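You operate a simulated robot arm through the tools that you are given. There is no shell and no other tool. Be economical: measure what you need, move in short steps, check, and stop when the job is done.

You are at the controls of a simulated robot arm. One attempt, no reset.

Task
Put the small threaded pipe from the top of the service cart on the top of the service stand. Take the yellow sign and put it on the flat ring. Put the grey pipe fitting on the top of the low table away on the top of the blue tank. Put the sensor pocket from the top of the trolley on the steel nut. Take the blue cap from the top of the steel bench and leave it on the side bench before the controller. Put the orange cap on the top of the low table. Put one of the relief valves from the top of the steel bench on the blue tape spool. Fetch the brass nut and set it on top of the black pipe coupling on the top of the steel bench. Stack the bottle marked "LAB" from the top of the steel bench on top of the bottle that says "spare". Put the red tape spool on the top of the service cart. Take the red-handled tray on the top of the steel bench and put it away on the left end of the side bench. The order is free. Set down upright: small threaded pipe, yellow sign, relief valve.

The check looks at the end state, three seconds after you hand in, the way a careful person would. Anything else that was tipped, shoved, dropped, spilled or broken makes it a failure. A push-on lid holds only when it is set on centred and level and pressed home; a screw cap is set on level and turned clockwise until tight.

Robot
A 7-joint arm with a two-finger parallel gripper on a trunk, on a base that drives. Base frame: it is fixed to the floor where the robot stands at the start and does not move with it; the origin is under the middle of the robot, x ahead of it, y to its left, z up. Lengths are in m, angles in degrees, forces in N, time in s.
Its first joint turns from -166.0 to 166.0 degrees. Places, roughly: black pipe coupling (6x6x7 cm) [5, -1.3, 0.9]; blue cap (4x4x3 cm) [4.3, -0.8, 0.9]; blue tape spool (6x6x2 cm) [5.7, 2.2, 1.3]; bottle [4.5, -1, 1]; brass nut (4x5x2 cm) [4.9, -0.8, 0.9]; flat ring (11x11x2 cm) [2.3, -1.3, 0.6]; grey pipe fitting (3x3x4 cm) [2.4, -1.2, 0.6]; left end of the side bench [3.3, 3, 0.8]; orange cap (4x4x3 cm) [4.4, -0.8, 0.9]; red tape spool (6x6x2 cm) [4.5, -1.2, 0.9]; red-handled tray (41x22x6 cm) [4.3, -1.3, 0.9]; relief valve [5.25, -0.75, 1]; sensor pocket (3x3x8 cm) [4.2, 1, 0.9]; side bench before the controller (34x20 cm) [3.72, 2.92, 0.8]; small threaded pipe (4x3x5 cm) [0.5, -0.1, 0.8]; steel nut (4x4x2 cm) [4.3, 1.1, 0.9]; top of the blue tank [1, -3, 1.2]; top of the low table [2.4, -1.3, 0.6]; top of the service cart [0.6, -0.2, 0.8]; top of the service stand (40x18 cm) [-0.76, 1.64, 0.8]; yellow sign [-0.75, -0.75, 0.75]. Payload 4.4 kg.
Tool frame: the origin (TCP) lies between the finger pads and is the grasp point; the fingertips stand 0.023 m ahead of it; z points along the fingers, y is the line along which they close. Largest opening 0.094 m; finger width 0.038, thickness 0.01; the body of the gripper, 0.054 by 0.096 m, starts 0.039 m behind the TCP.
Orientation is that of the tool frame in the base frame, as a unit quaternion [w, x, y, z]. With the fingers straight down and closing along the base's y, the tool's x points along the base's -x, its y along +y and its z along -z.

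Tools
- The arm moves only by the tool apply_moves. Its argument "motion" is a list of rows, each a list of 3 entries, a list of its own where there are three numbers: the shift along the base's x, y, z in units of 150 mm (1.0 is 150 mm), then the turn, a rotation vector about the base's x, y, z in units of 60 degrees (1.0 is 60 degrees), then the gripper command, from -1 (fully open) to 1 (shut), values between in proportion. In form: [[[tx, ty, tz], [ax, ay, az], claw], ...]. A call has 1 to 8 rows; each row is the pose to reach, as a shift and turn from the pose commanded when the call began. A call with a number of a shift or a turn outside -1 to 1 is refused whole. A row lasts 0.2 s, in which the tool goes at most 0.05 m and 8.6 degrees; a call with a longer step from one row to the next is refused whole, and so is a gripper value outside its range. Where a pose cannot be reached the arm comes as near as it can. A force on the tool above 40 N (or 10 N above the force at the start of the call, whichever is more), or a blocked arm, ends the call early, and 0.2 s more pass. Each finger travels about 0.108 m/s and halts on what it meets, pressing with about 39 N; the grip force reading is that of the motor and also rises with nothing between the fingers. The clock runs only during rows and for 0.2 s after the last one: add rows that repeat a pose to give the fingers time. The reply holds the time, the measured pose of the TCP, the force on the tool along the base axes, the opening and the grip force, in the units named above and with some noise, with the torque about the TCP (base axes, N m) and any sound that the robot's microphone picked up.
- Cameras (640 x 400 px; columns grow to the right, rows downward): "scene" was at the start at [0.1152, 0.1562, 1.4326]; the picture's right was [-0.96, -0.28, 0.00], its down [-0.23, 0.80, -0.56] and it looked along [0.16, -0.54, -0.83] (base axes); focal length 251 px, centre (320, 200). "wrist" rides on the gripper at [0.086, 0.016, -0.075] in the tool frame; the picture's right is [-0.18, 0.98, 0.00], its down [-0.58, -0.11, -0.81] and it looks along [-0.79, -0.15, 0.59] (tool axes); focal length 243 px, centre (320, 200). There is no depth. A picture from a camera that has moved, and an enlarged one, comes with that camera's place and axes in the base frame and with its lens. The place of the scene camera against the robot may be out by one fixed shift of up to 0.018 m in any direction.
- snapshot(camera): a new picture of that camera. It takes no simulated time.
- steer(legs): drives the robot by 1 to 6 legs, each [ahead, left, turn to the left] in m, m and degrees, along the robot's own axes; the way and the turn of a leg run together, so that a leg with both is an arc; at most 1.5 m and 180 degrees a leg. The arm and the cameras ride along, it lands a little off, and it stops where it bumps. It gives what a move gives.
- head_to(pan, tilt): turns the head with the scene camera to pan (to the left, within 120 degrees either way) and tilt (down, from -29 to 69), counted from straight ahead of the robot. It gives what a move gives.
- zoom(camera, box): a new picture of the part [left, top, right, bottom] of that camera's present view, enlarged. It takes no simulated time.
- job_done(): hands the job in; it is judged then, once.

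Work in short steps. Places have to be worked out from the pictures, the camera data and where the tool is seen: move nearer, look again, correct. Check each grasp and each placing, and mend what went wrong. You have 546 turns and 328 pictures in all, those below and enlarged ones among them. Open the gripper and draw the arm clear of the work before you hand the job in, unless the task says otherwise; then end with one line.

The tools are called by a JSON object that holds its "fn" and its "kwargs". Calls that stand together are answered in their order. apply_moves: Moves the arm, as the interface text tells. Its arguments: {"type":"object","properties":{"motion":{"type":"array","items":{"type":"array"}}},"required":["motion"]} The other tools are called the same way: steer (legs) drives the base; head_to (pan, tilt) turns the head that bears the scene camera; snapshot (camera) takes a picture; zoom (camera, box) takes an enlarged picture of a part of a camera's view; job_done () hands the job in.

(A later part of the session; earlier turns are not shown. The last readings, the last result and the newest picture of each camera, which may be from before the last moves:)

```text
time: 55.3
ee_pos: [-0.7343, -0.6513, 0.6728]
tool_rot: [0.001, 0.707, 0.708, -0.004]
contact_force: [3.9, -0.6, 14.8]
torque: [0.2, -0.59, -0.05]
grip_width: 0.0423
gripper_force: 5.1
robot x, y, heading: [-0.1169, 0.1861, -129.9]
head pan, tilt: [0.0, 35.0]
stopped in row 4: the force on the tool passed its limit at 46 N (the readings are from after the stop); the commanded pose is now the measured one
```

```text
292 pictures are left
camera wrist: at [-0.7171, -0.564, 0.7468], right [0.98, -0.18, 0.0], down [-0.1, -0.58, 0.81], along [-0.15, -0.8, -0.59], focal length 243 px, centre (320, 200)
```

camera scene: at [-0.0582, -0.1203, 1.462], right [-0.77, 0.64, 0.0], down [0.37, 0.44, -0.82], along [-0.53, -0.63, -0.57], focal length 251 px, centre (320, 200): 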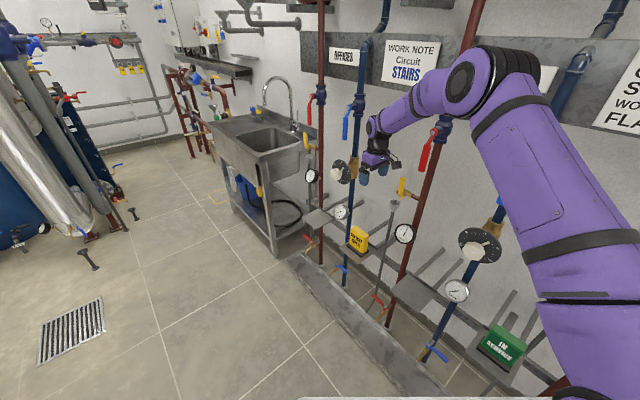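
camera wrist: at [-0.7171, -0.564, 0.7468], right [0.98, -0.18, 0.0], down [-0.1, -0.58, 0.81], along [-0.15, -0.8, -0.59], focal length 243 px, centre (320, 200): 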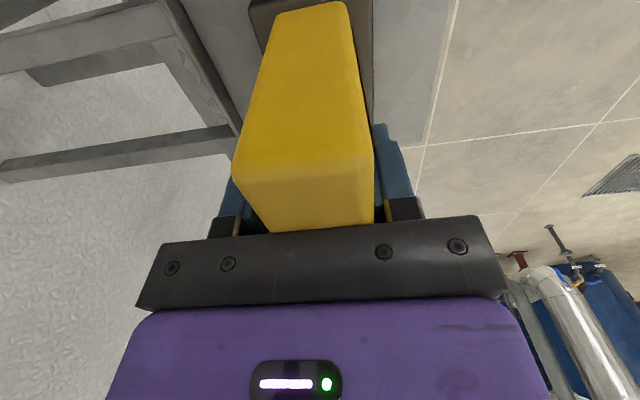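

The palm touched the sign's top (z≈0.71). Back up 1 cm and close.

{"fn": "apply_moves", "kwargs": {"motion": [[[0, 0, 0.06], [0, 0, 0], 0], [[0, 0, 0.08], [0, 0, 0], 0.5], [[0, 0, 0.08], [0, 0, 0], 1], [[0, 0, 0.08], [0, 0, 0], 1], [[0, 0, 0.08], [0, 0, 0], 1]]}}

{"fn": "snapshot", "kwargs": {"camera": "wrist"}}

```text
time: 56.5
ee_pos: [-0.7327, -0.65, 0.6823]
tool_rot: [0.0, 0.706, 0.708, -0.003]
contact_force: [0.6, -0.8, -0.9]
torque: [-0.02, -0.01, -0.02]
grip_width: 0.0336
gripper_force: 39.0
robot x, y, heading: [-0.115, 0.1866, -130.3]
head pan, tilt: [0.0, 35.0]
```

```text
291 pictures are left
camera wrist: at [-0.7171, -0.5632, 0.7565], right [0.98, -0.18, 0.0], down [-0.11, -0.58, 0.81], along [-0.15, -0.79, -0.59], focal length 243 px, centre (320, 200)
```

wrist: 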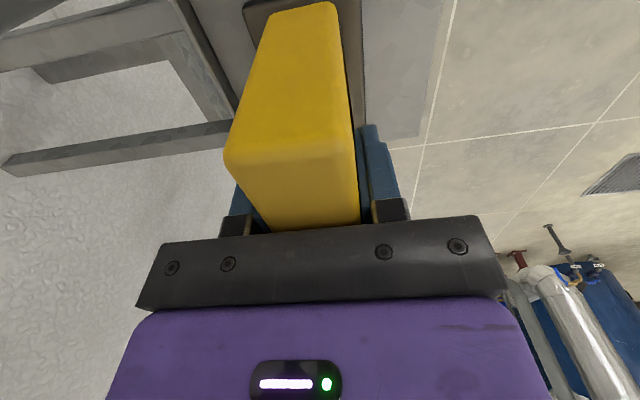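

Gripped (0.0336). Lift straight up, then withdraw away from the wall.

{"fn": "apply_moves", "kwargs": {"motion": [[[0, 0, 0.3], [0, 0, 0], 1], [[0, 0, 0.6], [0, 0, 0], 1], [[0, 0, 0.9], [0, 0, 0], 1], [[0, 0, 1], [0, 0, 0], 1]]}}

{"fn": "apply_moves", "kwargs": {"motion": [[[0, 0, 0.3], [0, 0, 0], 1], [[0.2, 0, 0.6], [0, 0, 0], 1], [[0.4, 0, 0.8], [0, 0, 0], 1], [[0.7, 0, 0.9], [0, 0, 0], 1], [[1, 0, 1], [0, 0, 0], 1]]}}

{"fn": "apply_moves", "kwargs": {"motion": [[[0.2, 0.1, 0.3], [0, 0, 0], 1], [[0.3, 0.3, 0.5], [0, 0, 0], 1], [[0.4, 0.5, 0.5], [0, 0, 0], 1], [[0.5, 0.7, 0.5], [0, 0, 0], 1], [[0.6, 0.9, 0.5], [0, 0, 0], 1]]}}

{"fn": "snapshot", "kwargs": {"camera": "scene"}}

```text
time: 57.5
ee_pos: [-0.7339, -0.6491, 0.8322]
tool_rot: [0.0, 0.707, 0.707, -0.003]
contact_force: [-0.6, 0.1, -1.8]
torque: [-0.03, 0.0, -0.01]
grip_width: 0.0338
gripper_force: 39.1
robot x, y, heading: [-0.1149, 0.183, -129.8]
head pan, tilt: [0.0, 35.0]
```

```text
refused: row 2 steps farther than a row can; nothing moved
```

```text
refused: row 1 steps farther than a row can; nothing moved
```

```text
290 pictures are left
camera scene: at [-0.059, -0.121, 1.4618], right [-0.77, 0.64, 0.0], down [0.37, 0.44, -0.82], along [-0.53, -0.63, -0.57], focal length 251 px, centre (320, 200)
```

scene: 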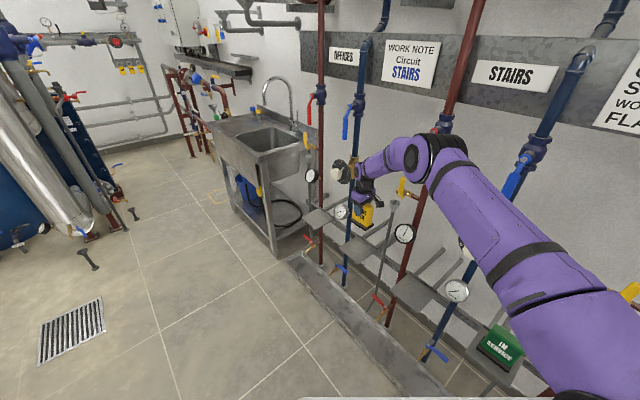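

Sign is lifted. Continue up and out from the wall with smaller steps.

{"fn": "apply_moves", "kwargs": {"motion": [[[0, 0, 0.3], [0, 0, 0], 1], [[0.2, 0, 0.5], [0, 0, 0], 1], [[0.4, 0, 0.7], [0, 0, 0], 1], [[0.6, 0, 0.9], [0, 0, 0], 1], [[0.9, 0, 1], [0, 0, 0], 1], [[1, 0.2, 1], [0, 0, 0], 1], [[1, 0.4, 1], [0, 0, 0], 1]]}}

{"fn": "apply_moves", "kwargs": {"motion": [[[0.2, 0.2, 0.15], [0, 0, 0], 1], [[0.4, 0.4, 0.3], [0, 0, 0], 1], [[0.55, 0.6, 0.4], [0, 0, 0], 1], [[0.6, 0.9, 0.4], [0, 0, 0], 1]]}}

{"fn": "snapshot", "kwargs": {"camera": "scene"}}

```text
time: 59.1
ee_pos: [-0.5816, -0.5903, 0.9828]
tool_rot: [-0.001, 0.707, 0.707, -0.002]
contact_force: [-0.4, 0.7, -2.1]
torque: [0.02, 0.0, 0.04]
grip_width: 0.0338
gripper_force: 38.6
robot x, y, heading: [-0.1168, 0.1843, -130.1]
head pan, tilt: [0.0, 35.0]
```

```text
time: 60.1
ee_pos: [-0.4907, -0.4543, 1.0418]
tool_rot: [0.0, 0.707, 0.707, -0.002]
contact_force: [-0.5, -0.9, -2.7]
torque: [0.02, -0.04, -0.02]
grip_width: 0.0338
gripper_force: 39.4
robot x, y, heading: [-0.1106, 0.1852, -129.8]
head pan, tilt: [0.0, 35.0]
```

```text
289 pictures are left
camera scene: at [-0.0588, -0.1214, 1.4618], right [-0.77, 0.64, 0.0], down [0.37, 0.44, -0.82], along [-0.52, -0.63, -0.57], focal length 251 px, centre (320, 200)
```

scene: 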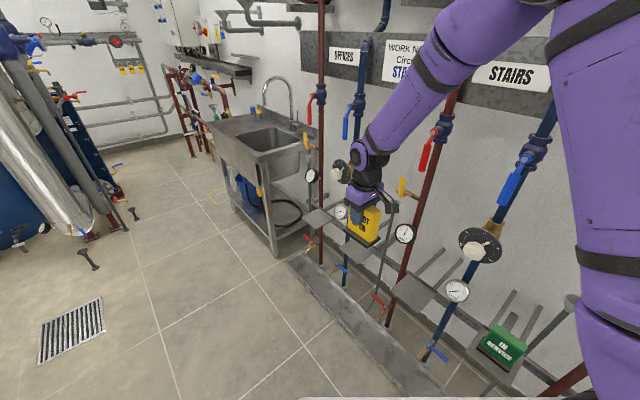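

Sign held clear. Drive south through the gap between cart and wall (to about (−0.05,−1.05)), then turn to face east.

{"fn": "steer", "kwargs": {"legs": [[0.903, 0.837, 0]]}}

{"fn": "head_to", "kwargs": {"pan": 100, "tilt": 30}}

{"fn": "snapshot", "kwargs": {"camera": "scene"}}

```text
time: 66.3
ee_pos: [-0.4322, -1.6837, 1.0426]
tool_rot: [0.0, 0.708, 0.706, -0.002]
contact_force: [0.2, -0.9, -1.5]
torque: [-0.03, 0.01, -0.02]
grip_width: 0.0337
gripper_force: 39.2
robot x, y, heading: [-0.0504, -1.0443, -130.4]
head pan, tilt: [0.0, 35.0]
```

```text
time: 68.1
ee_pos: [-0.4316, -1.6841, 1.0422]
tool_rot: [0.0, 0.708, 0.706, -0.003]
contact_force: [0.3, 0.1, -0.6]
torque: [-0.02, -0.03, -0.03]
grip_width: 0.0337
gripper_force: 38.6
robot x, y, heading: [-0.0467, -1.0482, -130.0]
head pan, tilt: [100.0, 30.0]
```

```text
288 pictures are left
camera scene: at [0.138, -1.3314, 1.4697], right [-0.5, -0.86, 0.0], down [-0.43, 0.25, -0.87], along [0.75, -0.44, -0.5], focal length 251 px, centre (320, 200)
```

scene: 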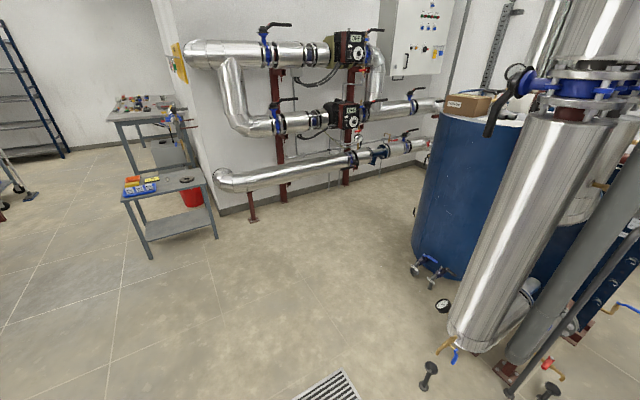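

The way east along y≈−1.1 is clear; the low table is ahead. Turn to heading 0 and drive to about (1.45,−1.2).

{"fn": "steer", "kwargs": {"legs": [[0, 0, 130], [1.45, -0.12, 0]]}}

{"fn": "head_to", "kwargs": {"pan": -5, "tilt": 45}}

{"fn": "snapshot", "kwargs": {"camera": "scene"}}

{"fn": "snapshot", "kwargs": {"camera": "wrist"}}

```text
time: 80.8
ee_pos: [2.1434, -1.0516, 1.0426]
tool_rot: [0.003, -0.341, 0.94, -0.001]
contact_force: [-0.5, -0.3, -1.2]
torque: [0.01, -0.01, 0.03]
grip_width: 0.0337
gripper_force: 39.0
robot x, y, heading: [1.4064, -1.1711, -0.2]
head pan, tilt: [100.0, 30.0]
```

```text
time: 82.6
ee_pos: [2.1432, -1.0514, 1.0418]
tool_rot: [0.002, -0.341, 0.94, -0.001]
contact_force: [0.2, -0.2, -1.6]
torque: [0.02, 0.03, -0.01]
grip_width: 0.0339
gripper_force: 39.6
robot x, y, heading: [1.4082, -1.1706, -0.1]
head pan, tilt: [-5.0, 45.0]
```

```text
287 pictures are left
camera scene: at [1.5865, -0.9524, 1.4471], right [-0.09, -1.0, 0.0], down [-0.7, 0.06, -0.71], along [0.7, -0.06, -0.71], focal length 251 px, centre (320, 200)
```

scene: 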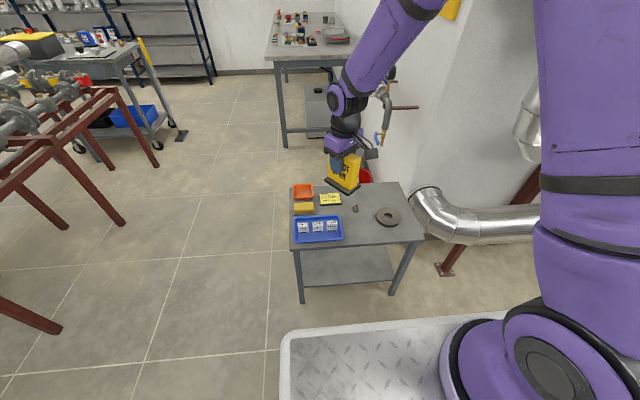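

```text
286 pictures are left
camera wrist: at [2.0658, -1.0952, 1.1164], right [-0.49, 0.87, 0.0], down [0.51, 0.29, 0.81], along [0.71, 0.39, -0.59], focal length 243 px, centre (320, 200)
```

wrist: 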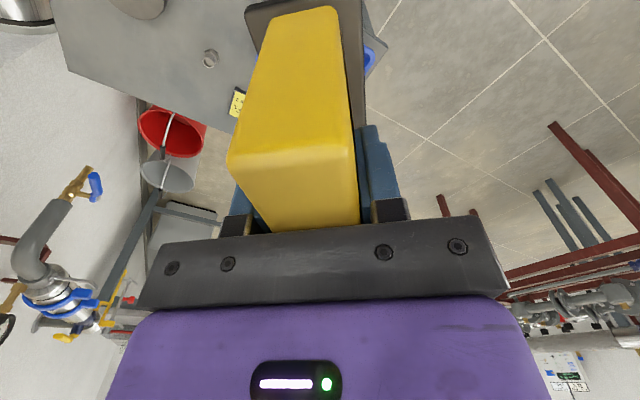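

Ring ≈(2.28,−1.31). I move the held sign next to it so the wrist camera can see the ring and fix its place.

{"fn": "apply_moves", "kwargs": {"motion": [[[-0.05, -0.3, 0], [0, 0, 0], 1], [[-0.1, -0.6, 0], [0, 0, 0], 1], [[-0.13, -0.9, -0.1], [0, 0, 0], 1], [[-0.15, -1, -0.3], [0, 0, 0], 1]]}}

{"fn": "apply_moves", "kwargs": {"motion": [[[0, -0.3, 0], [0, 0, 0], 1], [[0, -0.46, 0], [0, 0, 0], 1]]}}

{"fn": "snapshot", "kwargs": {"camera": "wrist"}}

{"fn": "snapshot", "kwargs": {"camera": "scene"}}

```text
time: 83.6
ee_pos: [2.1214, -1.201, 0.9975]
tool_rot: [0.003, -0.34, 0.94, -0.001]
contact_force: [-0.4, -0.1, -0.6]
torque: [-0.06, -0.06, 0.01]
grip_width: 0.0337
gripper_force: 39.1
robot x, y, heading: [1.4094, -1.1723, -0.1]
head pan, tilt: [-5.0, 45.0]
```

```text
time: 84.2
ee_pos: [2.1192, -1.2714, 0.998]
tool_rot: [0.002, -0.342, 0.94, -0.001]
contact_force: [-0.2, 0.9, -2.4]
torque: [0.0, 0.01, 0.02]
grip_width: 0.0337
gripper_force: 39.1
robot x, y, heading: [1.4059, -1.1695, -0.2]
head pan, tilt: [-5.0, 45.0]
```

```text
285 pictures are left
camera wrist: at [2.0428, -1.314, 1.0718], right [-0.49, 0.87, 0.0], down [0.51, 0.29, 0.81], along [0.71, 0.39, -0.59], focal length 243 px, centre (320, 200)
```

wrist: 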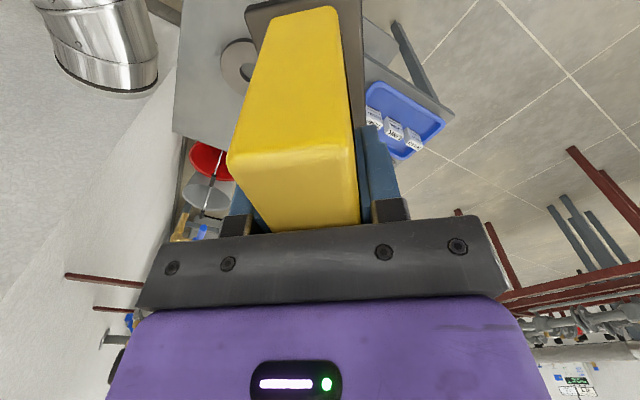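

```text
284 pictures are left
camera scene: at [1.5864, -0.9519, 1.447], right [-0.09, -1.0, 0.0], down [-0.7, 0.06, -0.71], along [0.7, -0.06, -0.71], focal length 251 px, centre (320, 200)
```

scene: 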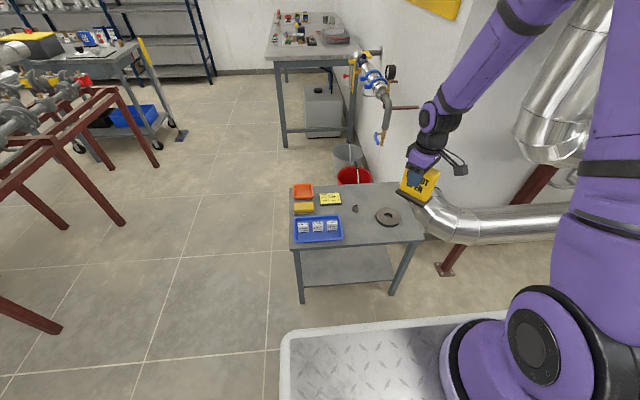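

Ring partly hidden; shift a bit sideways for a full look.

{"fn": "apply_moves", "kwargs": {"motion": [[[-0.15, 0.18, 0], [0, 0, 0], 1], [[-0.25, 0.3, 0], [0, 0, 0], 1]]}}

{"fn": "zoom", "kwargs": {"camera": "wrist", "box": [120, 0, 376, 160]}}

```text
time: 84.8
ee_pos: [2.084, -1.2271, 0.9969]
tool_rot: [0.002, -0.34, 0.94, -0.002]
contact_force: [0.1, -0.4, -1.6]
torque: [0.03, 0.0, -0.01]
grip_width: 0.0335
gripper_force: 38.8
robot x, y, heading: [1.4094, -1.1724, 0.3]
head pan, tilt: [-5.0, 45.0]
```

```text
2.50 times, centred on (248, 80) of wrist
camera zoom: at [2.0061, -1.2698, 1.071], right [-0.49, 0.87, 0.0], down [0.51, 0.29, 0.81], along [0.71, 0.39, -0.59], focal length 606 px, centre (500, 500)
```

zoom: 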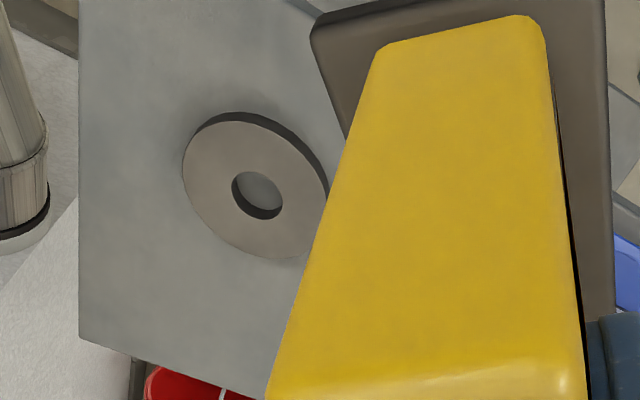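

Ring centre ≈(2.298,−1.317). Move the sign above it and descend to a few cm above.

{"fn": "apply_moves", "kwargs": {"motion": [[[0.3, -0.1, 0], [0, 0, 0], 1], [[0.6, -0.25, 0], [0, 0, 0], 1], [[0.8, -0.4, 0], [0, 0, 0], 1], [[1, -0.58, 0], [0, 0, 0], 1]]}}

{"fn": "apply_moves", "kwargs": {"motion": [[[0.3, 0, -0.1], [0, 0, 0], 1], [[0.44, 0, -0.3], [0, 0, 0], 1], [[0.44, 0, -0.6], [0, 0, 0], 1], [[0.44, 0, -0.9], [0, 0, 0], 1], [[0.44, 0, -1], [0, 0, 0], 1]]}}

{"fn": "snapshot", "kwargs": {"camera": "wrist"}}

{"fn": "zoom", "kwargs": {"camera": "scene", "box": [280, 140, 440, 240]}}

```text
refused: row 2 steps farther than a row can; nothing moved
```

```text
time: 86.0
ee_pos: [2.1472, -1.2265, 0.8482]
tool_rot: [0.003, -0.341, 0.94, 0.0]
contact_force: [0.5, 0.1, -1.8]
torque: [0.01, 0.0, -0.03]
grip_width: 0.0335
gripper_force: 38.8
robot x, y, heading: [1.4088, -1.1733, -0.2]
head pan, tilt: [-5.0, 45.0]
```

```text
282 pictures are left
camera wrist: at [2.0709, -1.2694, 0.9214], right [-0.49, 0.87, 0.0], down [0.51, 0.29, 0.81], along [0.71, 0.39, -0.59], focal length 243 px, centre (320, 200)
```

wrist: 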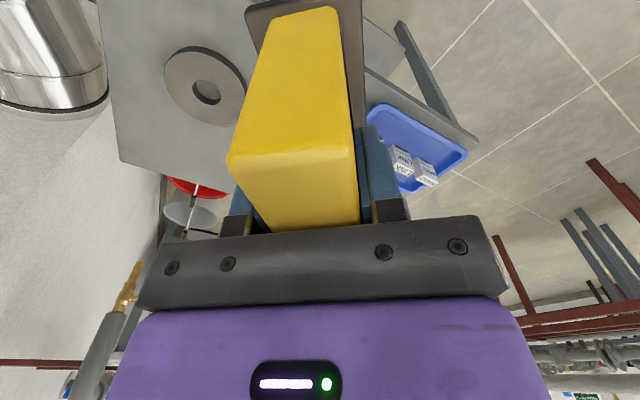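

```text
4.00 times, centred on (360, 190) of scene
camera zoom: at [1.5862, -0.9525, 1.4471], right [-0.09, -1.0, 0.0], down [-0.7, 0.06, -0.71], along [0.7, -0.06, -0.71], focal length 1004 px, centre (160, 240)
```

zoom: 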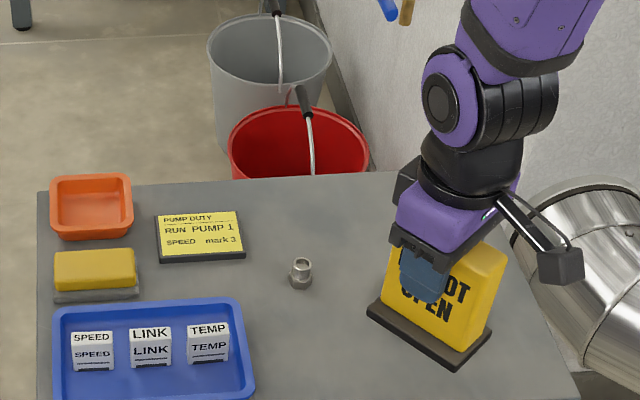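

Ring confirmed at (2.296,−1.316). Move horizontally over it, then check.

{"fn": "apply_moves", "kwargs": {"motion": [[[0.25, -0.15, 0], [0, 0, 0], 1], [[0.5, -0.3, 0], [0, 0, 0], 1], [[0.75, -0.45, 0], [0, 0, 0], 1], [[1, -0.575, 0], [0, 0, 0], 1], [[1, -0.575, -0.3], [0, 0, 0], 1], [[1, -0.575, -0.5], [0, 0, 0], 1]]}}

{"fn": "snapshot", "kwargs": {"camera": "wrist"}}

{"fn": "zoom", "kwargs": {"camera": "scene", "box": [320, 150, 448, 230]}}

```text
time: 87.4
ee_pos: [2.2993, -1.3124, 0.7714]
tool_rot: [0.002, -0.341, 0.94, -0.001]
contact_force: [0.0, 0.3, 0.0]
torque: [-0.01, -0.02, -0.02]
grip_width: 0.0337
gripper_force: 39.2
robot x, y, heading: [1.4088, -1.1703, -0.1]
head pan, tilt: [-5.0, 45.0]
```

```text
280 pictures are left
camera wrist: at [2.2227, -1.3558, 0.8462], right [-0.49, 0.87, 0.0], down [0.51, 0.29, 0.81], along [0.71, 0.39, -0.59], focal length 243 px, centre (320, 200)
```

wrist: 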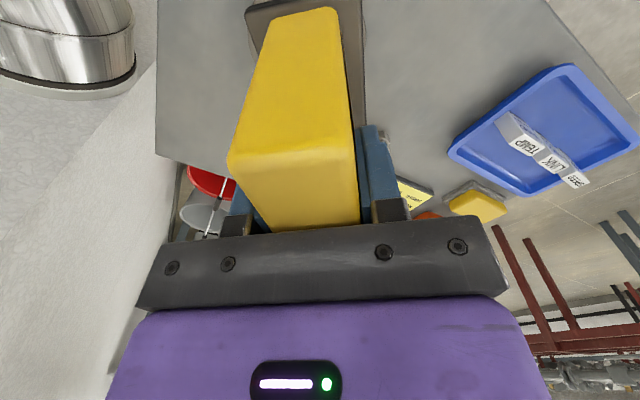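

```text
5.00 times, centred on (384, 190) of scene
camera zoom: at [1.5862, -0.9525, 1.4471], right [-0.09, -1.0, 0.0], down [-0.7, 0.06, -0.71], along [0.7, -0.06, -0.71], focal length 1255 px, centre (0, 250)
```

zoom: 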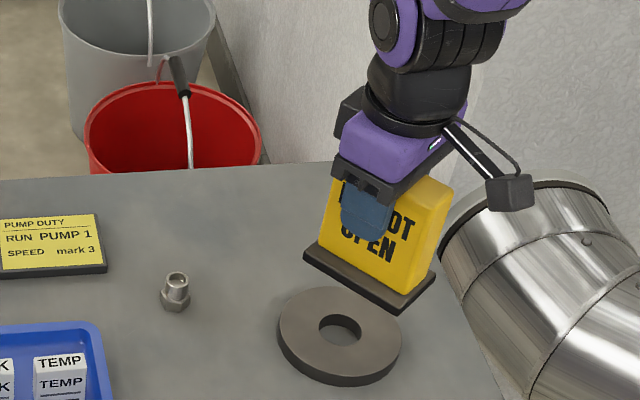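

Sign is right above the ring. Lower slowly to contact.

{"fn": "apply_moves", "kwargs": {"motion": [[[0, 0, -0.15], [0, 0, 0], 1], [[0, 0, -0.25], [0, 0, 0], 1], [[0, 0, -0.31], [0, 0, 0], 1], [[0, 0, -0.35], [0, 0, 0], 1]]}}

{"fn": "zoom", "kwargs": {"camera": "scene", "box": [320, 150, 448, 230]}}

```text
time: 88.4
ee_pos: [2.2992, -1.3134, 0.7188]
tool_rot: [0.002, -0.342, 0.94, -0.001]
contact_force: [-0.5, 0.4, -2.1]
torque: [0.01, -0.03, 0.01]
grip_width: 0.0339
gripper_force: 38.9
robot x, y, heading: [1.4098, -1.1656, -0.2]
head pan, tilt: [-5.0, 45.0]
```

```text
5.00 times, centred on (384, 190) of scene
camera zoom: at [1.5864, -0.9525, 1.4471], right [-0.09, -1.0, 0.0], down [-0.7, 0.06, -0.71], along [0.7, -0.06, -0.71], focal length 1255 px, centre (0, 250)
```

zoom: 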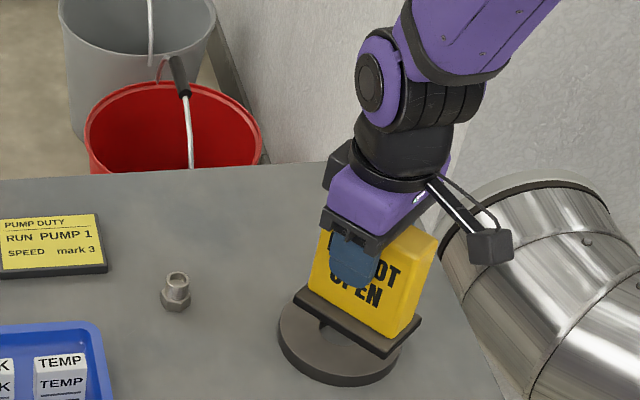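

Nearly there; lower in 3 mm steps.

{"fn": "apply_moves", "kwargs": {"motion": [[[0, 0, -0.02], [0, 0, 0], 1], [[0, 0, -0.04], [0, 0, 0], 1], [[0, 0, -0.06], [0, 0, 0], 1], [[0, 0, -0.08], [0, 0, 0], 1]]}}

```text
time: 89.4
ee_pos: [2.3, -1.3127, 0.7073]
tool_rot: [0.002, -0.34, 0.94, -0.002]
contact_force: [-0.3, -0.2, -0.9]
torque: [0.01, -0.04, -0.01]
grip_width: 0.0337
gripper_force: 38.6
robot x, y, heading: [1.4071, -1.1669, 0.2]
head pan, tilt: [-5.0, 45.0]
```

{"fn": "apply_moves", "kwargs": {"motion": [[[0, 0, -0.02], [0, 0, 0], 1], [[0, 0, -0.04], [0, 0, 0], 1], [[0, 0, -0.06], [0, 0, 0], 1], [[0, 0, -0.08], [0, 0, 0], 1]]}}

{"fn": "zoom", "kwargs": {"camera": "scene", "box": [320, 150, 448, 230]}}

```text
time: 90.4
ee_pos: [2.299, -1.3123, 0.6968]
tool_rot: [0.003, -0.341, 0.94, -0.001]
contact_force: [-0.2, 0.3, -0.6]
torque: [0.06, 0.0, 0.0]
grip_width: 0.0339
gripper_force: 38.7
robot x, y, heading: [1.4109, -1.1701, -0.2]
head pan, tilt: [-5.0, 45.0]
```

```text
5.00 times, centred on (384, 190) of scene
camera zoom: at [1.5865, -0.9525, 1.4471], right [-0.09, -1.0, 0.0], down [-0.7, 0.06, -0.71], along [0.7, -0.06, -0.71], focal length 1255 px, centre (0, 250)
```

zoom: 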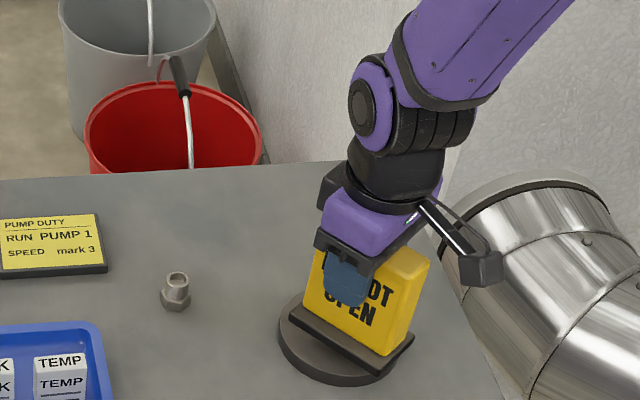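

{"fn": "apply_moves", "kwargs": {"motion": [[[0, 0, -0.02], [0, 0, 0], 1], [[0, 0, -0.04], [0, 0, 0], 1], [[0, 0, -0.06], [0, 0, 0], 1]]}}

{"fn": "zoom", "kwargs": {"camera": "scene", "box": [360, 180, 424, 220]}}

```text
time: 91.2
ee_pos: [2.2994, -1.3114, 0.6863]
tool_rot: [0.002, -0.341, 0.94, -0.001]
contact_force: [0.1, 0.2, -1.1]
torque: [0.01, -0.01, 0.01]
grip_width: 0.0337
gripper_force: 38.8
robot x, y, heading: [1.4086, -1.168, 0.0]
head pan, tilt: [-5.0, 45.0]
```

```text
10.00 times, centred on (392, 200) of scene
camera zoom: at [1.5865, -0.9525, 1.4471], right [-0.09, -1.0, 0.0], down [-0.7, 0.06, -0.71], along [0.7, -0.06, -0.71], focal length 2511 px, centre (-400, 200)
```

zoom: 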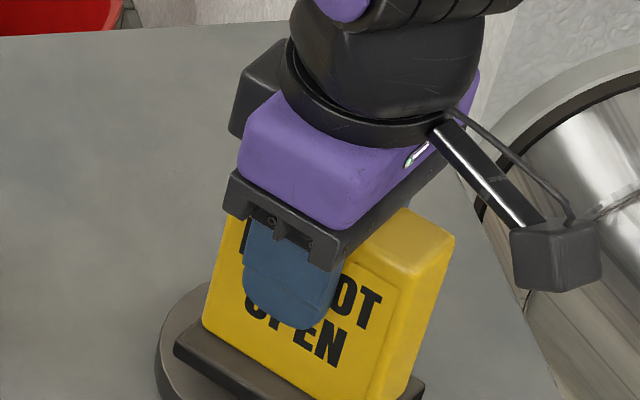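

No contact yet, so the table is lower than assumed; triangulating the two wrist views gives ring top ≈0.585 and centre ≈(2.319,−1.320). Shift accordingly and continue down.

{"fn": "apply_moves", "kwargs": {"motion": [[[0.06, -0.02, 0.02], [0, 0, 0], 1], [[0.12, -0.035, 0.02], [0, 0, 0], 1], [[0.12, -0.035, 0], [0, 0, 0], 1], [[0.12, -0.035, -0.03], [0, 0, 0], 1], [[0.12, -0.035, -0.06], [0, 0, 0], 1]]}}

{"fn": "zoom", "kwargs": {"camera": "scene", "box": [340, 180, 436, 240]}}

```text
time: 92.4
ee_pos: [2.3176, -1.318, 0.6786]
tool_rot: [0.003, -0.342, 0.94, -0.002]
contact_force: [-0.7, 0.8, -2.2]
torque: [0.01, -0.01, 0.01]
grip_width: 0.0335
gripper_force: 39.1
robot x, y, heading: [1.4113, -1.1678, -0.2]
head pan, tilt: [-5.0, 45.0]
```

```text
6.67 times, centred on (388, 210) of scene
camera zoom: at [1.5865, -0.9525, 1.4471], right [-0.09, -1.0, 0.0], down [-0.7, 0.06, -0.71], along [0.7, -0.06, -0.71], focal length 1674 px, centre (-133, 133)
```

zoom: 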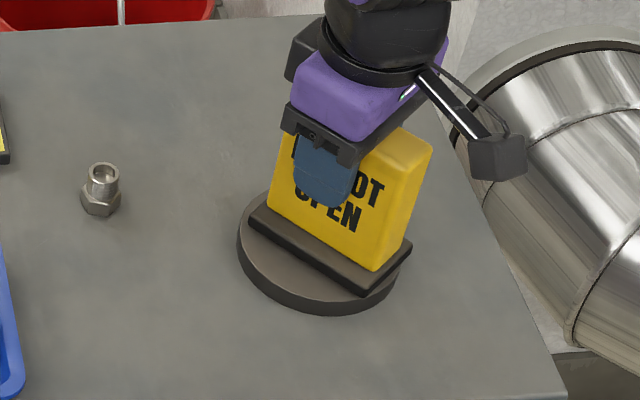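

Looks well aligned now (within ~5 mm). Continue lowering.

{"fn": "apply_moves", "kwargs": {"motion": [[[0, 0.02, -0.03], [0, 0, 0], 1], [[0, 0.02, -0.06], [0, 0, 0], 1], [[0, 0.02, -0.08], [0, 0, 0], 1], [[0, 0.02, -0.1], [0, 0, 0], 1]]}}

{"fn": "zoom", "kwargs": {"camera": "scene", "box": [340, 180, 436, 240]}}

```text
time: 93.2
ee_pos: [2.3199, -1.3152, 0.669]
tool_rot: [0.004, -0.341, 0.94, -0.002]
contact_force: [-2.4, 1.6, 14.1]
torque: [0.33, 0.49, -0.03]
grip_width: 0.0337
gripper_force: 39.0
robot x, y, heading: [1.4078, -1.1715, 0.2]
head pan, tilt: [-5.0, 45.0]
stopped in row 4: the force on the tool passed its limit at 42 N (the readings are from after the stop); the commanded pose is now the measured one
```

```text
6.67 times, centred on (388, 210) of scene
camera zoom: at [1.5857, -0.9523, 1.4471], right [-0.09, -1.0, 0.0], down [-0.7, 0.06, -0.71], along [0.7, -0.06, -0.71], focal length 1674 px, centre (-133, 133)
```

zoom: 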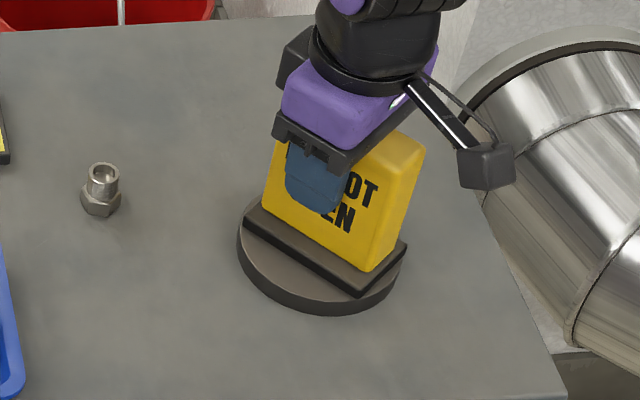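

The sign is resting on the ring, nearly centred. Ease off 1–2 mm, open, and retreat upward.

{"fn": "apply_moves", "kwargs": {"motion": [[[0, 0, 0.01], [0, 0, 0], 1], [[0, 0, 0.01], [0, 0, 0], 0.3], [[0, 0, 0.01], [0, 0, 0], -0.3], [[0, 0, 0.01], [0, 0, 0], -0.3], [[0, 0, 0.15], [0, 0, 0], -0.3], [[0, 0, 0.4], [0, 0, 0], -0.3], [[0, 0, 0.7], [0, 0, 0], -0.3], [[0, 0, 1], [0, 0, 0], -0.3]]}}

{"fn": "zoom", "kwargs": {"camera": "scene", "box": [340, 180, 436, 240]}}

```text
time: 95.0
ee_pos: [2.3198, -1.315, 0.8186]
tool_rot: [0.003, -0.341, 0.94, -0.002]
contact_force: [0.3, 0.3, -0.4]
torque: [0.0, 0.04, 0.0]
grip_width: 0.0615
gripper_force: 0.2
robot x, y, heading: [1.4082, -1.1708, -0.2]
head pan, tilt: [-5.0, 45.0]
```

```text
6.67 times, centred on (388, 210) of scene
camera zoom: at [1.5869, -0.9525, 1.447], right [-0.09, -1.0, 0.0], down [-0.7, 0.06, -0.71], along [0.7, -0.06, -0.71], focal length 1674 px, centre (-133, 133)
```

zoom: 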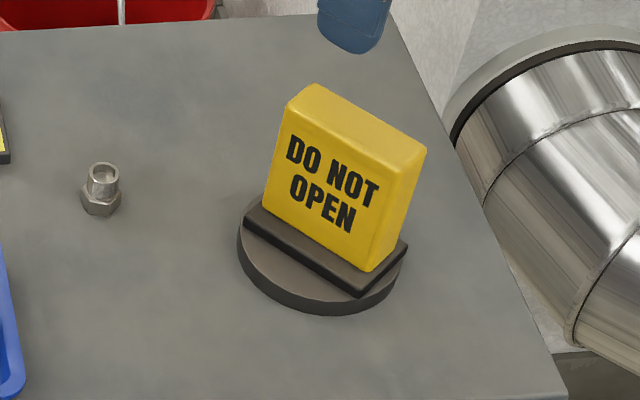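

Sign placed. Next the fitting at about (2.372,−1.184), table ≈0.555. Rotate tool back −40° and move above it.

{"fn": "apply_moves", "kwargs": {"motion": [[[0, 0, 0.2], [0, 0, -0.1], -1], [[0.0, 0.1, 0.4], [0, 0, -0.23], -1], [[0.05, 0.3, 0.45], [0, 0, -0.36], -1], [[0.1, 0.5, 0.45], [0, 0, -0.5], -1], [[0.15, 0.7, 0.45], [0, 0, -0.6], -1], [[0.2, 0.88, 0.45], [0, 0, -0.667], -1]]}}

{"fn": "snapshot", "kwargs": {"camera": "wrist"}}

```text
time: 96.4
ee_pos: [2.3488, -1.1831, 0.8872]
tool_rot: [0.003, 0.003, 1.0, -0.004]
contact_force: [-0.2, 0.2, 0.1]
torque: [0.08, -0.02, -0.01]
grip_width: 0.0941
gripper_force: 0.0
robot x, y, heading: [1.4074, -1.1704, -0.2]
head pan, tilt: [-5.0, 45.0]
```

```text
272 pictures are left
camera wrist: at [2.2622, -1.1664, 0.9599], right [0.19, 0.98, 0.0], down [0.58, -0.11, 0.81], along [0.8, -0.16, -0.59], focal length 243 px, centre (320, 200)
```

wrist: 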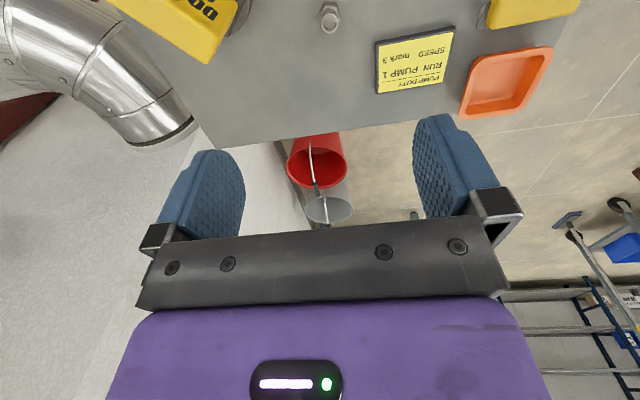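

{"fn": "apply_moves", "kwargs": {"motion": [[[0.05, 0.02, -0.3], [0, 0, 0], -1], [[0.1, 0.02, -0.6], [0, 0, 0], -1], [[0.15, 0.02, -0.9], [0, 0, 0], -1]]}}

{"fn": "snapshot", "kwargs": {"camera": "wrist"}}

```text
time: 97.2
ee_pos: [2.3729, -1.1795, 0.7508]
tool_rot: [0.004, 0.003, 1.0, -0.004]
contact_force: [0.6, 0.8, 1.2]
torque: [0.0, 0.01, 0.01]
grip_width: 0.094
gripper_force: 0.1
robot x, y, heading: [1.4082, -1.1713, -0.4]
head pan, tilt: [-5.0, 45.0]
```

```text
271 pictures are left
camera wrist: at [2.2848, -1.162, 0.8246], right [0.19, 0.98, 0.0], down [0.57, -0.11, 0.81], along [0.8, -0.15, -0.58], focal length 243 px, centre (320, 200)
```

wrist: 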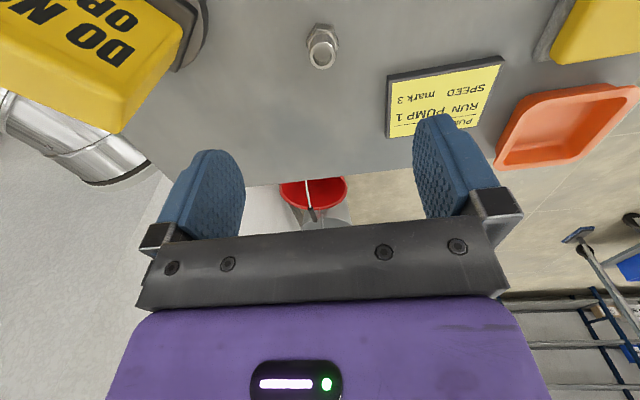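

Fitting at ≈(2.381,−1.178). Narrow the gripper to 6 cm and descend.

{"fn": "apply_moves", "kwargs": {"motion": [[[0.055, 0.01, -0.2], [0, 0, 0], -0.3], [[0.055, 0.01, -0.5], [0, 0, 0], -0.3], [[0.055, 0.01, -0.8], [0, 0, 0], -0.3], [[0.055, 0.01, -0.95], [0, 0, 0], -0.3]]}}

{"fn": "snapshot", "kwargs": {"camera": "wrist"}}

```text
time: 98.2
ee_pos: [2.3784, -1.1765, 0.6062]
tool_rot: [0.003, 0.002, 1.0, -0.003]
contact_force: [0.5, -0.1, 0.8]
torque: [0.01, -0.01, 0.0]
grip_width: 0.0609
gripper_force: 0.1
robot x, y, heading: [1.4066, -1.1708, -0.2]
head pan, tilt: [-5.0, 45.0]
```

```text
270 pictures are left
camera wrist: at [2.2923, -1.1604, 0.6807], right [0.19, 0.98, 0.0], down [0.57, -0.11, 0.81], along [0.8, -0.15, -0.58], focal length 243 px, centre (320, 200)
```

wrist: 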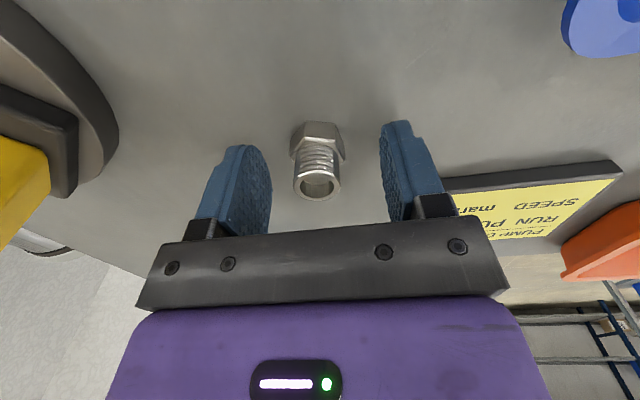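

Well centred. Lower 1 cm more and close.

{"fn": "apply_moves", "kwargs": {"motion": [[[0, 0, -0.04], [0, 0, 0], -0.3], [[0, 0, -0.07], [0, 0, 0], -0.3], [[0, 0, -0.07], [0, 0, 0], 0.3], [[0, 0, -0.07], [0, 0, 0], 1], [[0, 0, -0.07], [0, 0, 0], 1], [[0, 0, -0.07], [0, 0, 0], 1]]}}

{"fn": "snapshot", "kwargs": {"camera": "wrist"}}

```text
time: 98.8
ee_pos: [2.3802, -1.1766, 0.6034]
tool_rot: [0.003, 0.002, 1.0, -0.002]
contact_force: [-15.9, -2.1, 21.6]
torque: [0.7, 0.76, 0.64]
grip_width: 0.0604
gripper_force: 0.0
robot x, y, heading: [1.4105, -1.17, -0.0]
head pan, tilt: [-5.0, 45.0]
stopped in row 2: the force on the tool passed its limit at 49 N (the readings are from after the stop); the commanded pose is now the measured one
```

```text
269 pictures are left
camera wrist: at [2.2924, -1.1602, 0.6773], right [0.19, 0.98, 0.0], down [0.58, -0.11, 0.81], along [0.8, -0.15, -0.59], focal length 243 px, centre (320, 200)
```

wrist: 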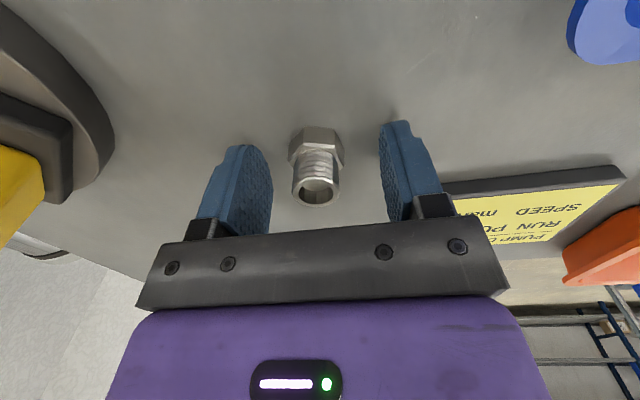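

Fingertips touched the table (z≈0.577). Raise 4 mm and close on the fitting.

{"fn": "apply_moves", "kwargs": {"motion": [[[0, 0, 0.03], [0, 0, 0], -0.3], [[0, 0, 0.03], [0, 0, 0], 0.3], [[0, 0, 0.03], [0, 0, 0], 1], [[0, 0, 0.03], [0, 0, 0], 1], [[0, 0, 0.03], [0, 0, 0], 1]]}}

{"fn": "snapshot", "kwargs": {"camera": "wrist"}}

```text
time: 100.0
ee_pos: [2.3799, -1.1752, 0.6063]
tool_rot: [0.003, 0.001, 1.0, -0.003]
contact_force: [0.6, -0.1, -0.6]
torque: [0.02, -0.01, -0.02]
grip_width: 0.0263
gripper_force: 39.1
robot x, y, heading: [1.4117, -1.1675, 0.0]
head pan, tilt: [-5.0, 45.0]
```

```text
268 pictures are left
camera wrist: at [2.2931, -1.1599, 0.6801], right [0.19, 0.98, 0.0], down [0.58, -0.11, 0.81], along [0.8, -0.15, -0.59], focal length 243 px, centre (320, 200)
```

wrist: 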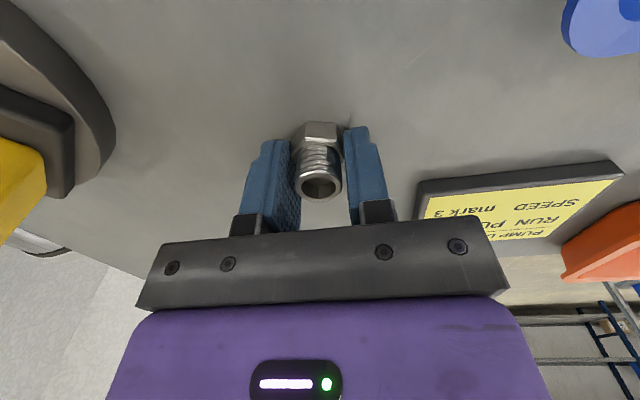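

Gripped. Lift, then look toward the tank.

{"fn": "apply_moves", "kwargs": {"motion": [[[0, 0, 0.3], [0, 0, 0], 1], [[0, 0, 0.6], [0, 0, 0], 1], [[0, 0, 0.9], [0, 0, 0], 1], [[-0.2, 0.1, 1], [0, 0, 0], 1], [[-0.4, 0.2, 1], [0, 0, 0], 1]]}}

{"fn": "apply_moves", "kwargs": {"motion": [[[-0.1, 0, 0.3], [0, 0, 0], 1], [[-0.2, 0, 0.6], [0, 0, 0], 1], [[-0.4, 0, 0.8], [0, 0, 0], 1], [[-0.7, 0, 0.9], [0, 0, 0], 1], [[-1, 0, 1], [0, 0, 0], 1]]}}

{"fn": "apply_moves", "kwargs": {"motion": [[[0, 0, 0.3], [0, 0, 0], 1], [[0, 0, 0.6], [0, 0, 0], 1], [[0, 0, 0.9], [0, 0, 0], 1]]}}

{"fn": "head_to", "kwargs": {"pan": -90, "tilt": 25}}

{"fn": "snapshot", "kwargs": {"camera": "scene"}}

```text
time: 101.2
ee_pos: [2.32, -1.1481, 0.7576]
tool_rot: [0.003, 0.002, 1.0, -0.002]
contact_force: [0.4, -0.7, -0.4]
torque: [0.04, -0.01, 0.01]
grip_width: 0.0259
gripper_force: 39.1
robot x, y, heading: [1.4089, -1.17, -0.0]
head pan, tilt: [-5.0, 45.0]
```

```text
time: 102.3
ee_pos: [2.1689, -1.1476, 0.9069]
tool_rot: [0.003, 0.0, 1.0, -0.003]
contact_force: [0.5, -0.6, -1.4]
torque: [0.02, -0.02, 0.0]
grip_width: 0.0236
gripper_force: 38.9
robot x, y, heading: [1.4107, -1.1673, -0.1]
head pan, tilt: [-5.0, 45.0]
```

```text
time: 103.2
ee_pos: [2.1706, -1.1469, 1.0416]
tool_rot: [0.003, 0.001, 1.0, -0.003]
contact_force: [0.7, -0.4, -0.1]
torque: [0.03, 0.02, -0.06]
grip_width: 0.0235
gripper_force: 39.1
robot x, y, heading: [1.4089, -1.1685, -0.1]
head pan, tilt: [-5.0, 45.0]
```

```text
time: 104.7
ee_pos: [2.1705, -1.1468, 1.0399]
tool_rot: [0.003, 0.002, 1.0, -0.003]
contact_force: [-0.5, 0.2, -0.8]
torque: [0.01, -0.01, -0.01]
grip_width: 0.0237
gripper_force: 39.1
robot x, y, heading: [1.4119, -1.1727, -0.3]
head pan, tilt: [-90.0, 25.0]
```

```text
267 pictures are left
camera scene: at [1.5051, -1.0373, 1.4776], right [-1.0, 0.0, 0.0], down [0.0, 0.42, -0.91], along [0.0, -0.91, -0.42], focal length 251 px, centre (320, 200)
```

scene: 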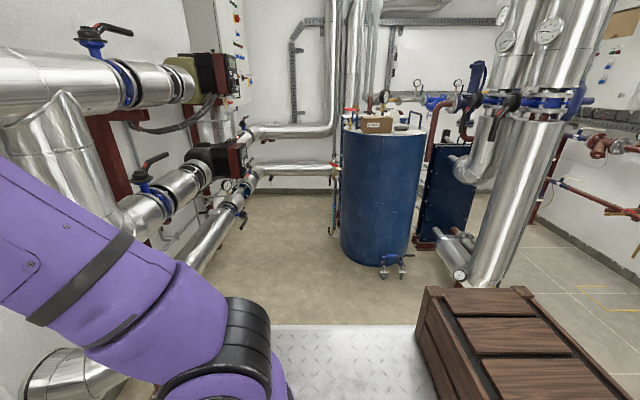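

Tank stands about (1.0,−3.0) with a box on its rear top. Back up, turn right to face it, and advance.

{"fn": "steer", "kwargs": {"legs": [[-0.28, 0, 0], [0, 0, -90], [0.5, 0, 0]]}}

{"fn": "head_to", "kwargs": {"pan": 0, "tilt": 20}}

{"fn": "snapshot", "kwargs": {"camera": "scene"}}

{"fn": "snapshot", "kwargs": {"camera": "wrist"}}

```text
time: 113.0
ee_pos: [1.1516, -2.4236, 1.0406]
tool_rot: [-0.001, 0.708, 0.706, -0.004]
contact_force: [-0.3, -0.1, -1.7]
torque: [-0.02, 0.02, 0.0]
grip_width: 0.0236
gripper_force: 39.2
robot x, y, heading: [1.1285, -1.6635, -89.8]
head pan, tilt: [-90.0, 25.0]
```

```text
time: 114.7
ee_pos: [1.1509, -2.4232, 1.0403]
tool_rot: [-0.001, 0.708, 0.706, -0.004]
contact_force: [-1.0, 0.3, -0.5]
torque: [0.0, 0.01, -0.01]
grip_width: 0.0235
gripper_force: 39.4
robot x, y, heading: [1.1303, -1.6606, -89.7]
head pan, tilt: [0.0, 20.0]
```

```text
266 pictures are left
camera scene: at [1.3571, -1.8665, 1.4857], right [-1.0, 0.0, 0.0], down [0.0, 0.34, -0.94], along [0.0, -0.94, -0.34], focal length 251 px, centre (320, 200)
```

scene: 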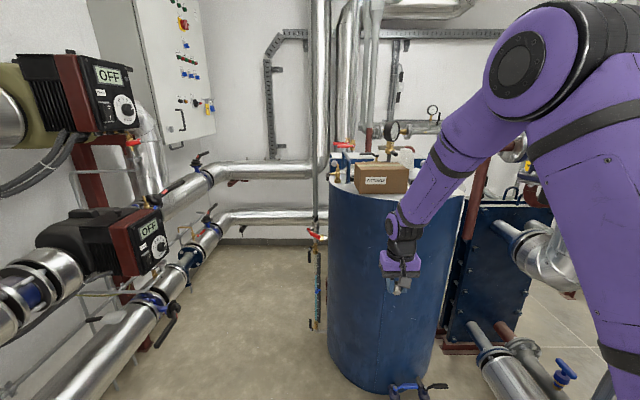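

```text
265 pictures are left
camera wrist: at [1.1673, -2.337, 1.1149], right [0.98, -0.19, 0.0], down [-0.11, -0.58, 0.81], along [-0.15, -0.8, -0.59], focal length 243 px, centre (320, 200)
```

wrist: 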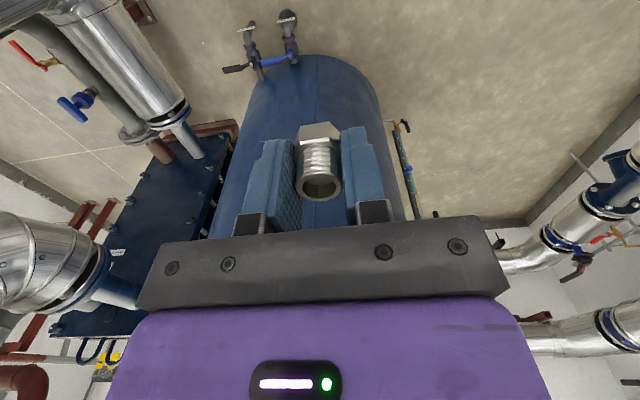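

Tank radius ≈0.33, top z≈1.2, a box stands on its front-left part. Raise the arm to see the top with the wrist camera.

{"fn": "apply_moves", "kwargs": {"motion": [[[0, 0.1, 0.3], [0, 0, 0], 1], [[0, 0.2, 0.6], [0, 0, 0], 1], [[0, 0.2, 0.9], [0, 0, 0], 1], [[0, 0.2, 1], [0, 0, 0], 1]]}}

{"fn": "apply_moves", "kwargs": {"motion": [[[0, 0, 0.3], [0, 0, 0], 1], [[0, 0, 0.6], [0, 0, 0], 1], [[0, 0, 0.9], [0, 0, 0], 1], [[0, 0, 1], [0, 0, 0], 1]]}}

{"fn": "snapshot", "kwargs": {"camera": "wrist"}}

{"fn": "snapshot", "kwargs": {"camera": "scene"}}

```text
time: 115.7
ee_pos: [1.1502, -2.3942, 1.1928]
tool_rot: [0.0, 0.708, 0.706, -0.004]
contact_force: [1.0, -0.7, -0.3]
torque: [0.01, -0.03, 0.01]
grip_width: 0.0235
gripper_force: 38.4
robot x, y, heading: [1.1264, -1.6623, -89.9]
head pan, tilt: [0.0, 20.0]
```

```text
time: 116.7
ee_pos: [1.1509, -2.3939, 1.3419]
tool_rot: [0.0, 0.708, 0.706, -0.004]
contact_force: [0.7, -1.5, -1.1]
torque: [0.0, 0.01, 0.01]
grip_width: 0.0235
gripper_force: 38.8
robot x, y, heading: [1.1269, -1.6612, -90.0]
head pan, tilt: [0.0, 20.0]
```

```text
264 pictures are left
camera wrist: at [1.1671, -2.3071, 1.4155], right [0.98, -0.19, 0.0], down [-0.11, -0.58, 0.81], along [-0.15, -0.8, -0.59], focal length 243 px, centre (320, 200)
```

wrist: 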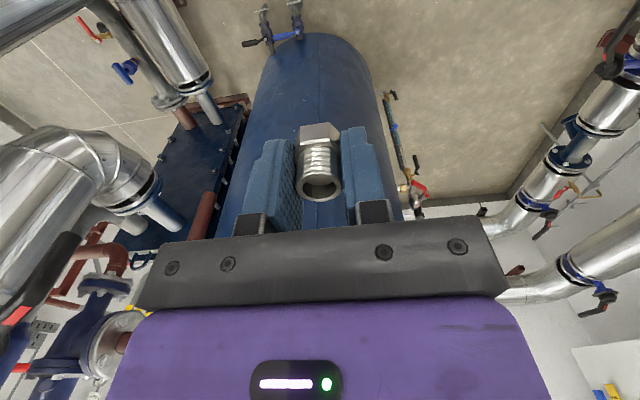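

```text
263 pictures are left
camera scene: at [1.3572, -1.8666, 1.4857], right [-1.0, 0.0, 0.0], down [0.0, 0.34, -0.94], along [0.0, -0.94, -0.34], focal length 251 px, centre (320, 200)
```

scene: 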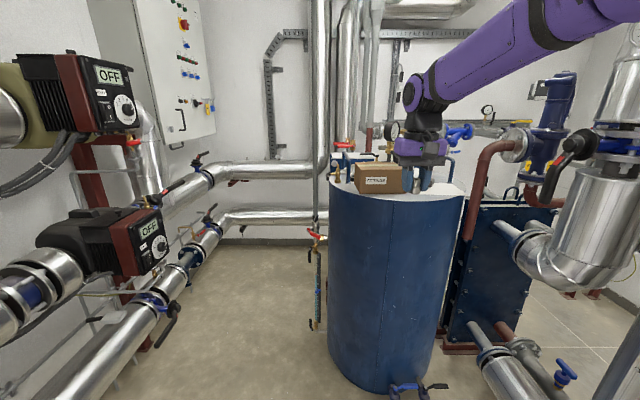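

{"fn": "zoom", "kwargs": {"camera": "scene", "box": [320, 110, 480, 210]}}

```text
4.00 times, centred on (400, 160) of scene
camera zoom: at [1.3572, -1.8666, 1.4857], right [-1.0, 0.0, 0.0], down [0.0, 0.34, -0.94], along [0.0, -0.94, -0.34], focal length 1004 px, centre (0, 360)
```

zoom: 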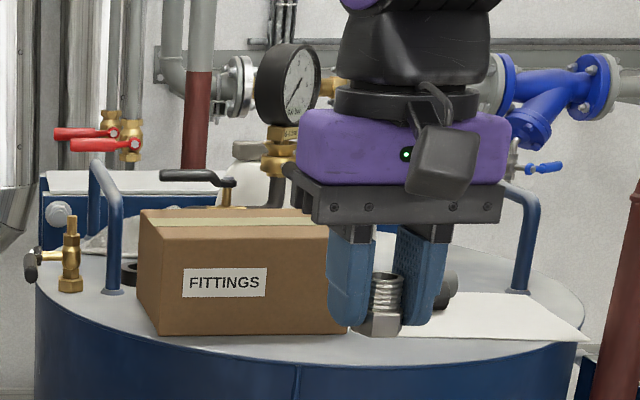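

{"fn": "apply_moves", "kwargs": {"motion": [[[0, 0, 0.3], [0, 0, 0], 1], [[0, 0, 0.6], [0, 0, 0], 1], [[0, 0, 0.9], [0, 0, 0], 1]]}}

{"fn": "zoom", "kwargs": {"camera": "scene", "box": [320, 110, 480, 210]}}

```text
time: 117.5
ee_pos: [1.1512, -2.3948, 1.4768]
tool_rot: [0.0, 0.708, 0.706, -0.004]
contact_force: [-0.1, 0.2, -1.1]
torque: [0.0, -0.03, -0.05]
grip_width: 0.0235
gripper_force: 39.1
robot x, y, heading: [1.1255, -1.6622, -90.2]
head pan, tilt: [0.0, 20.0]
```

```text
4.00 times, centred on (400, 160) of scene
camera zoom: at [1.3572, -1.8667, 1.4857], right [-1.0, 0.0, 0.0], down [0.0, 0.34, -0.94], along [0.0, -0.94, -0.34], focal length 1004 px, centre (0, 360)
```

zoom: 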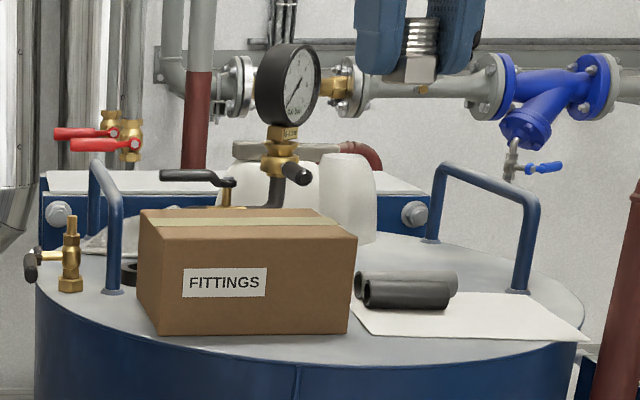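

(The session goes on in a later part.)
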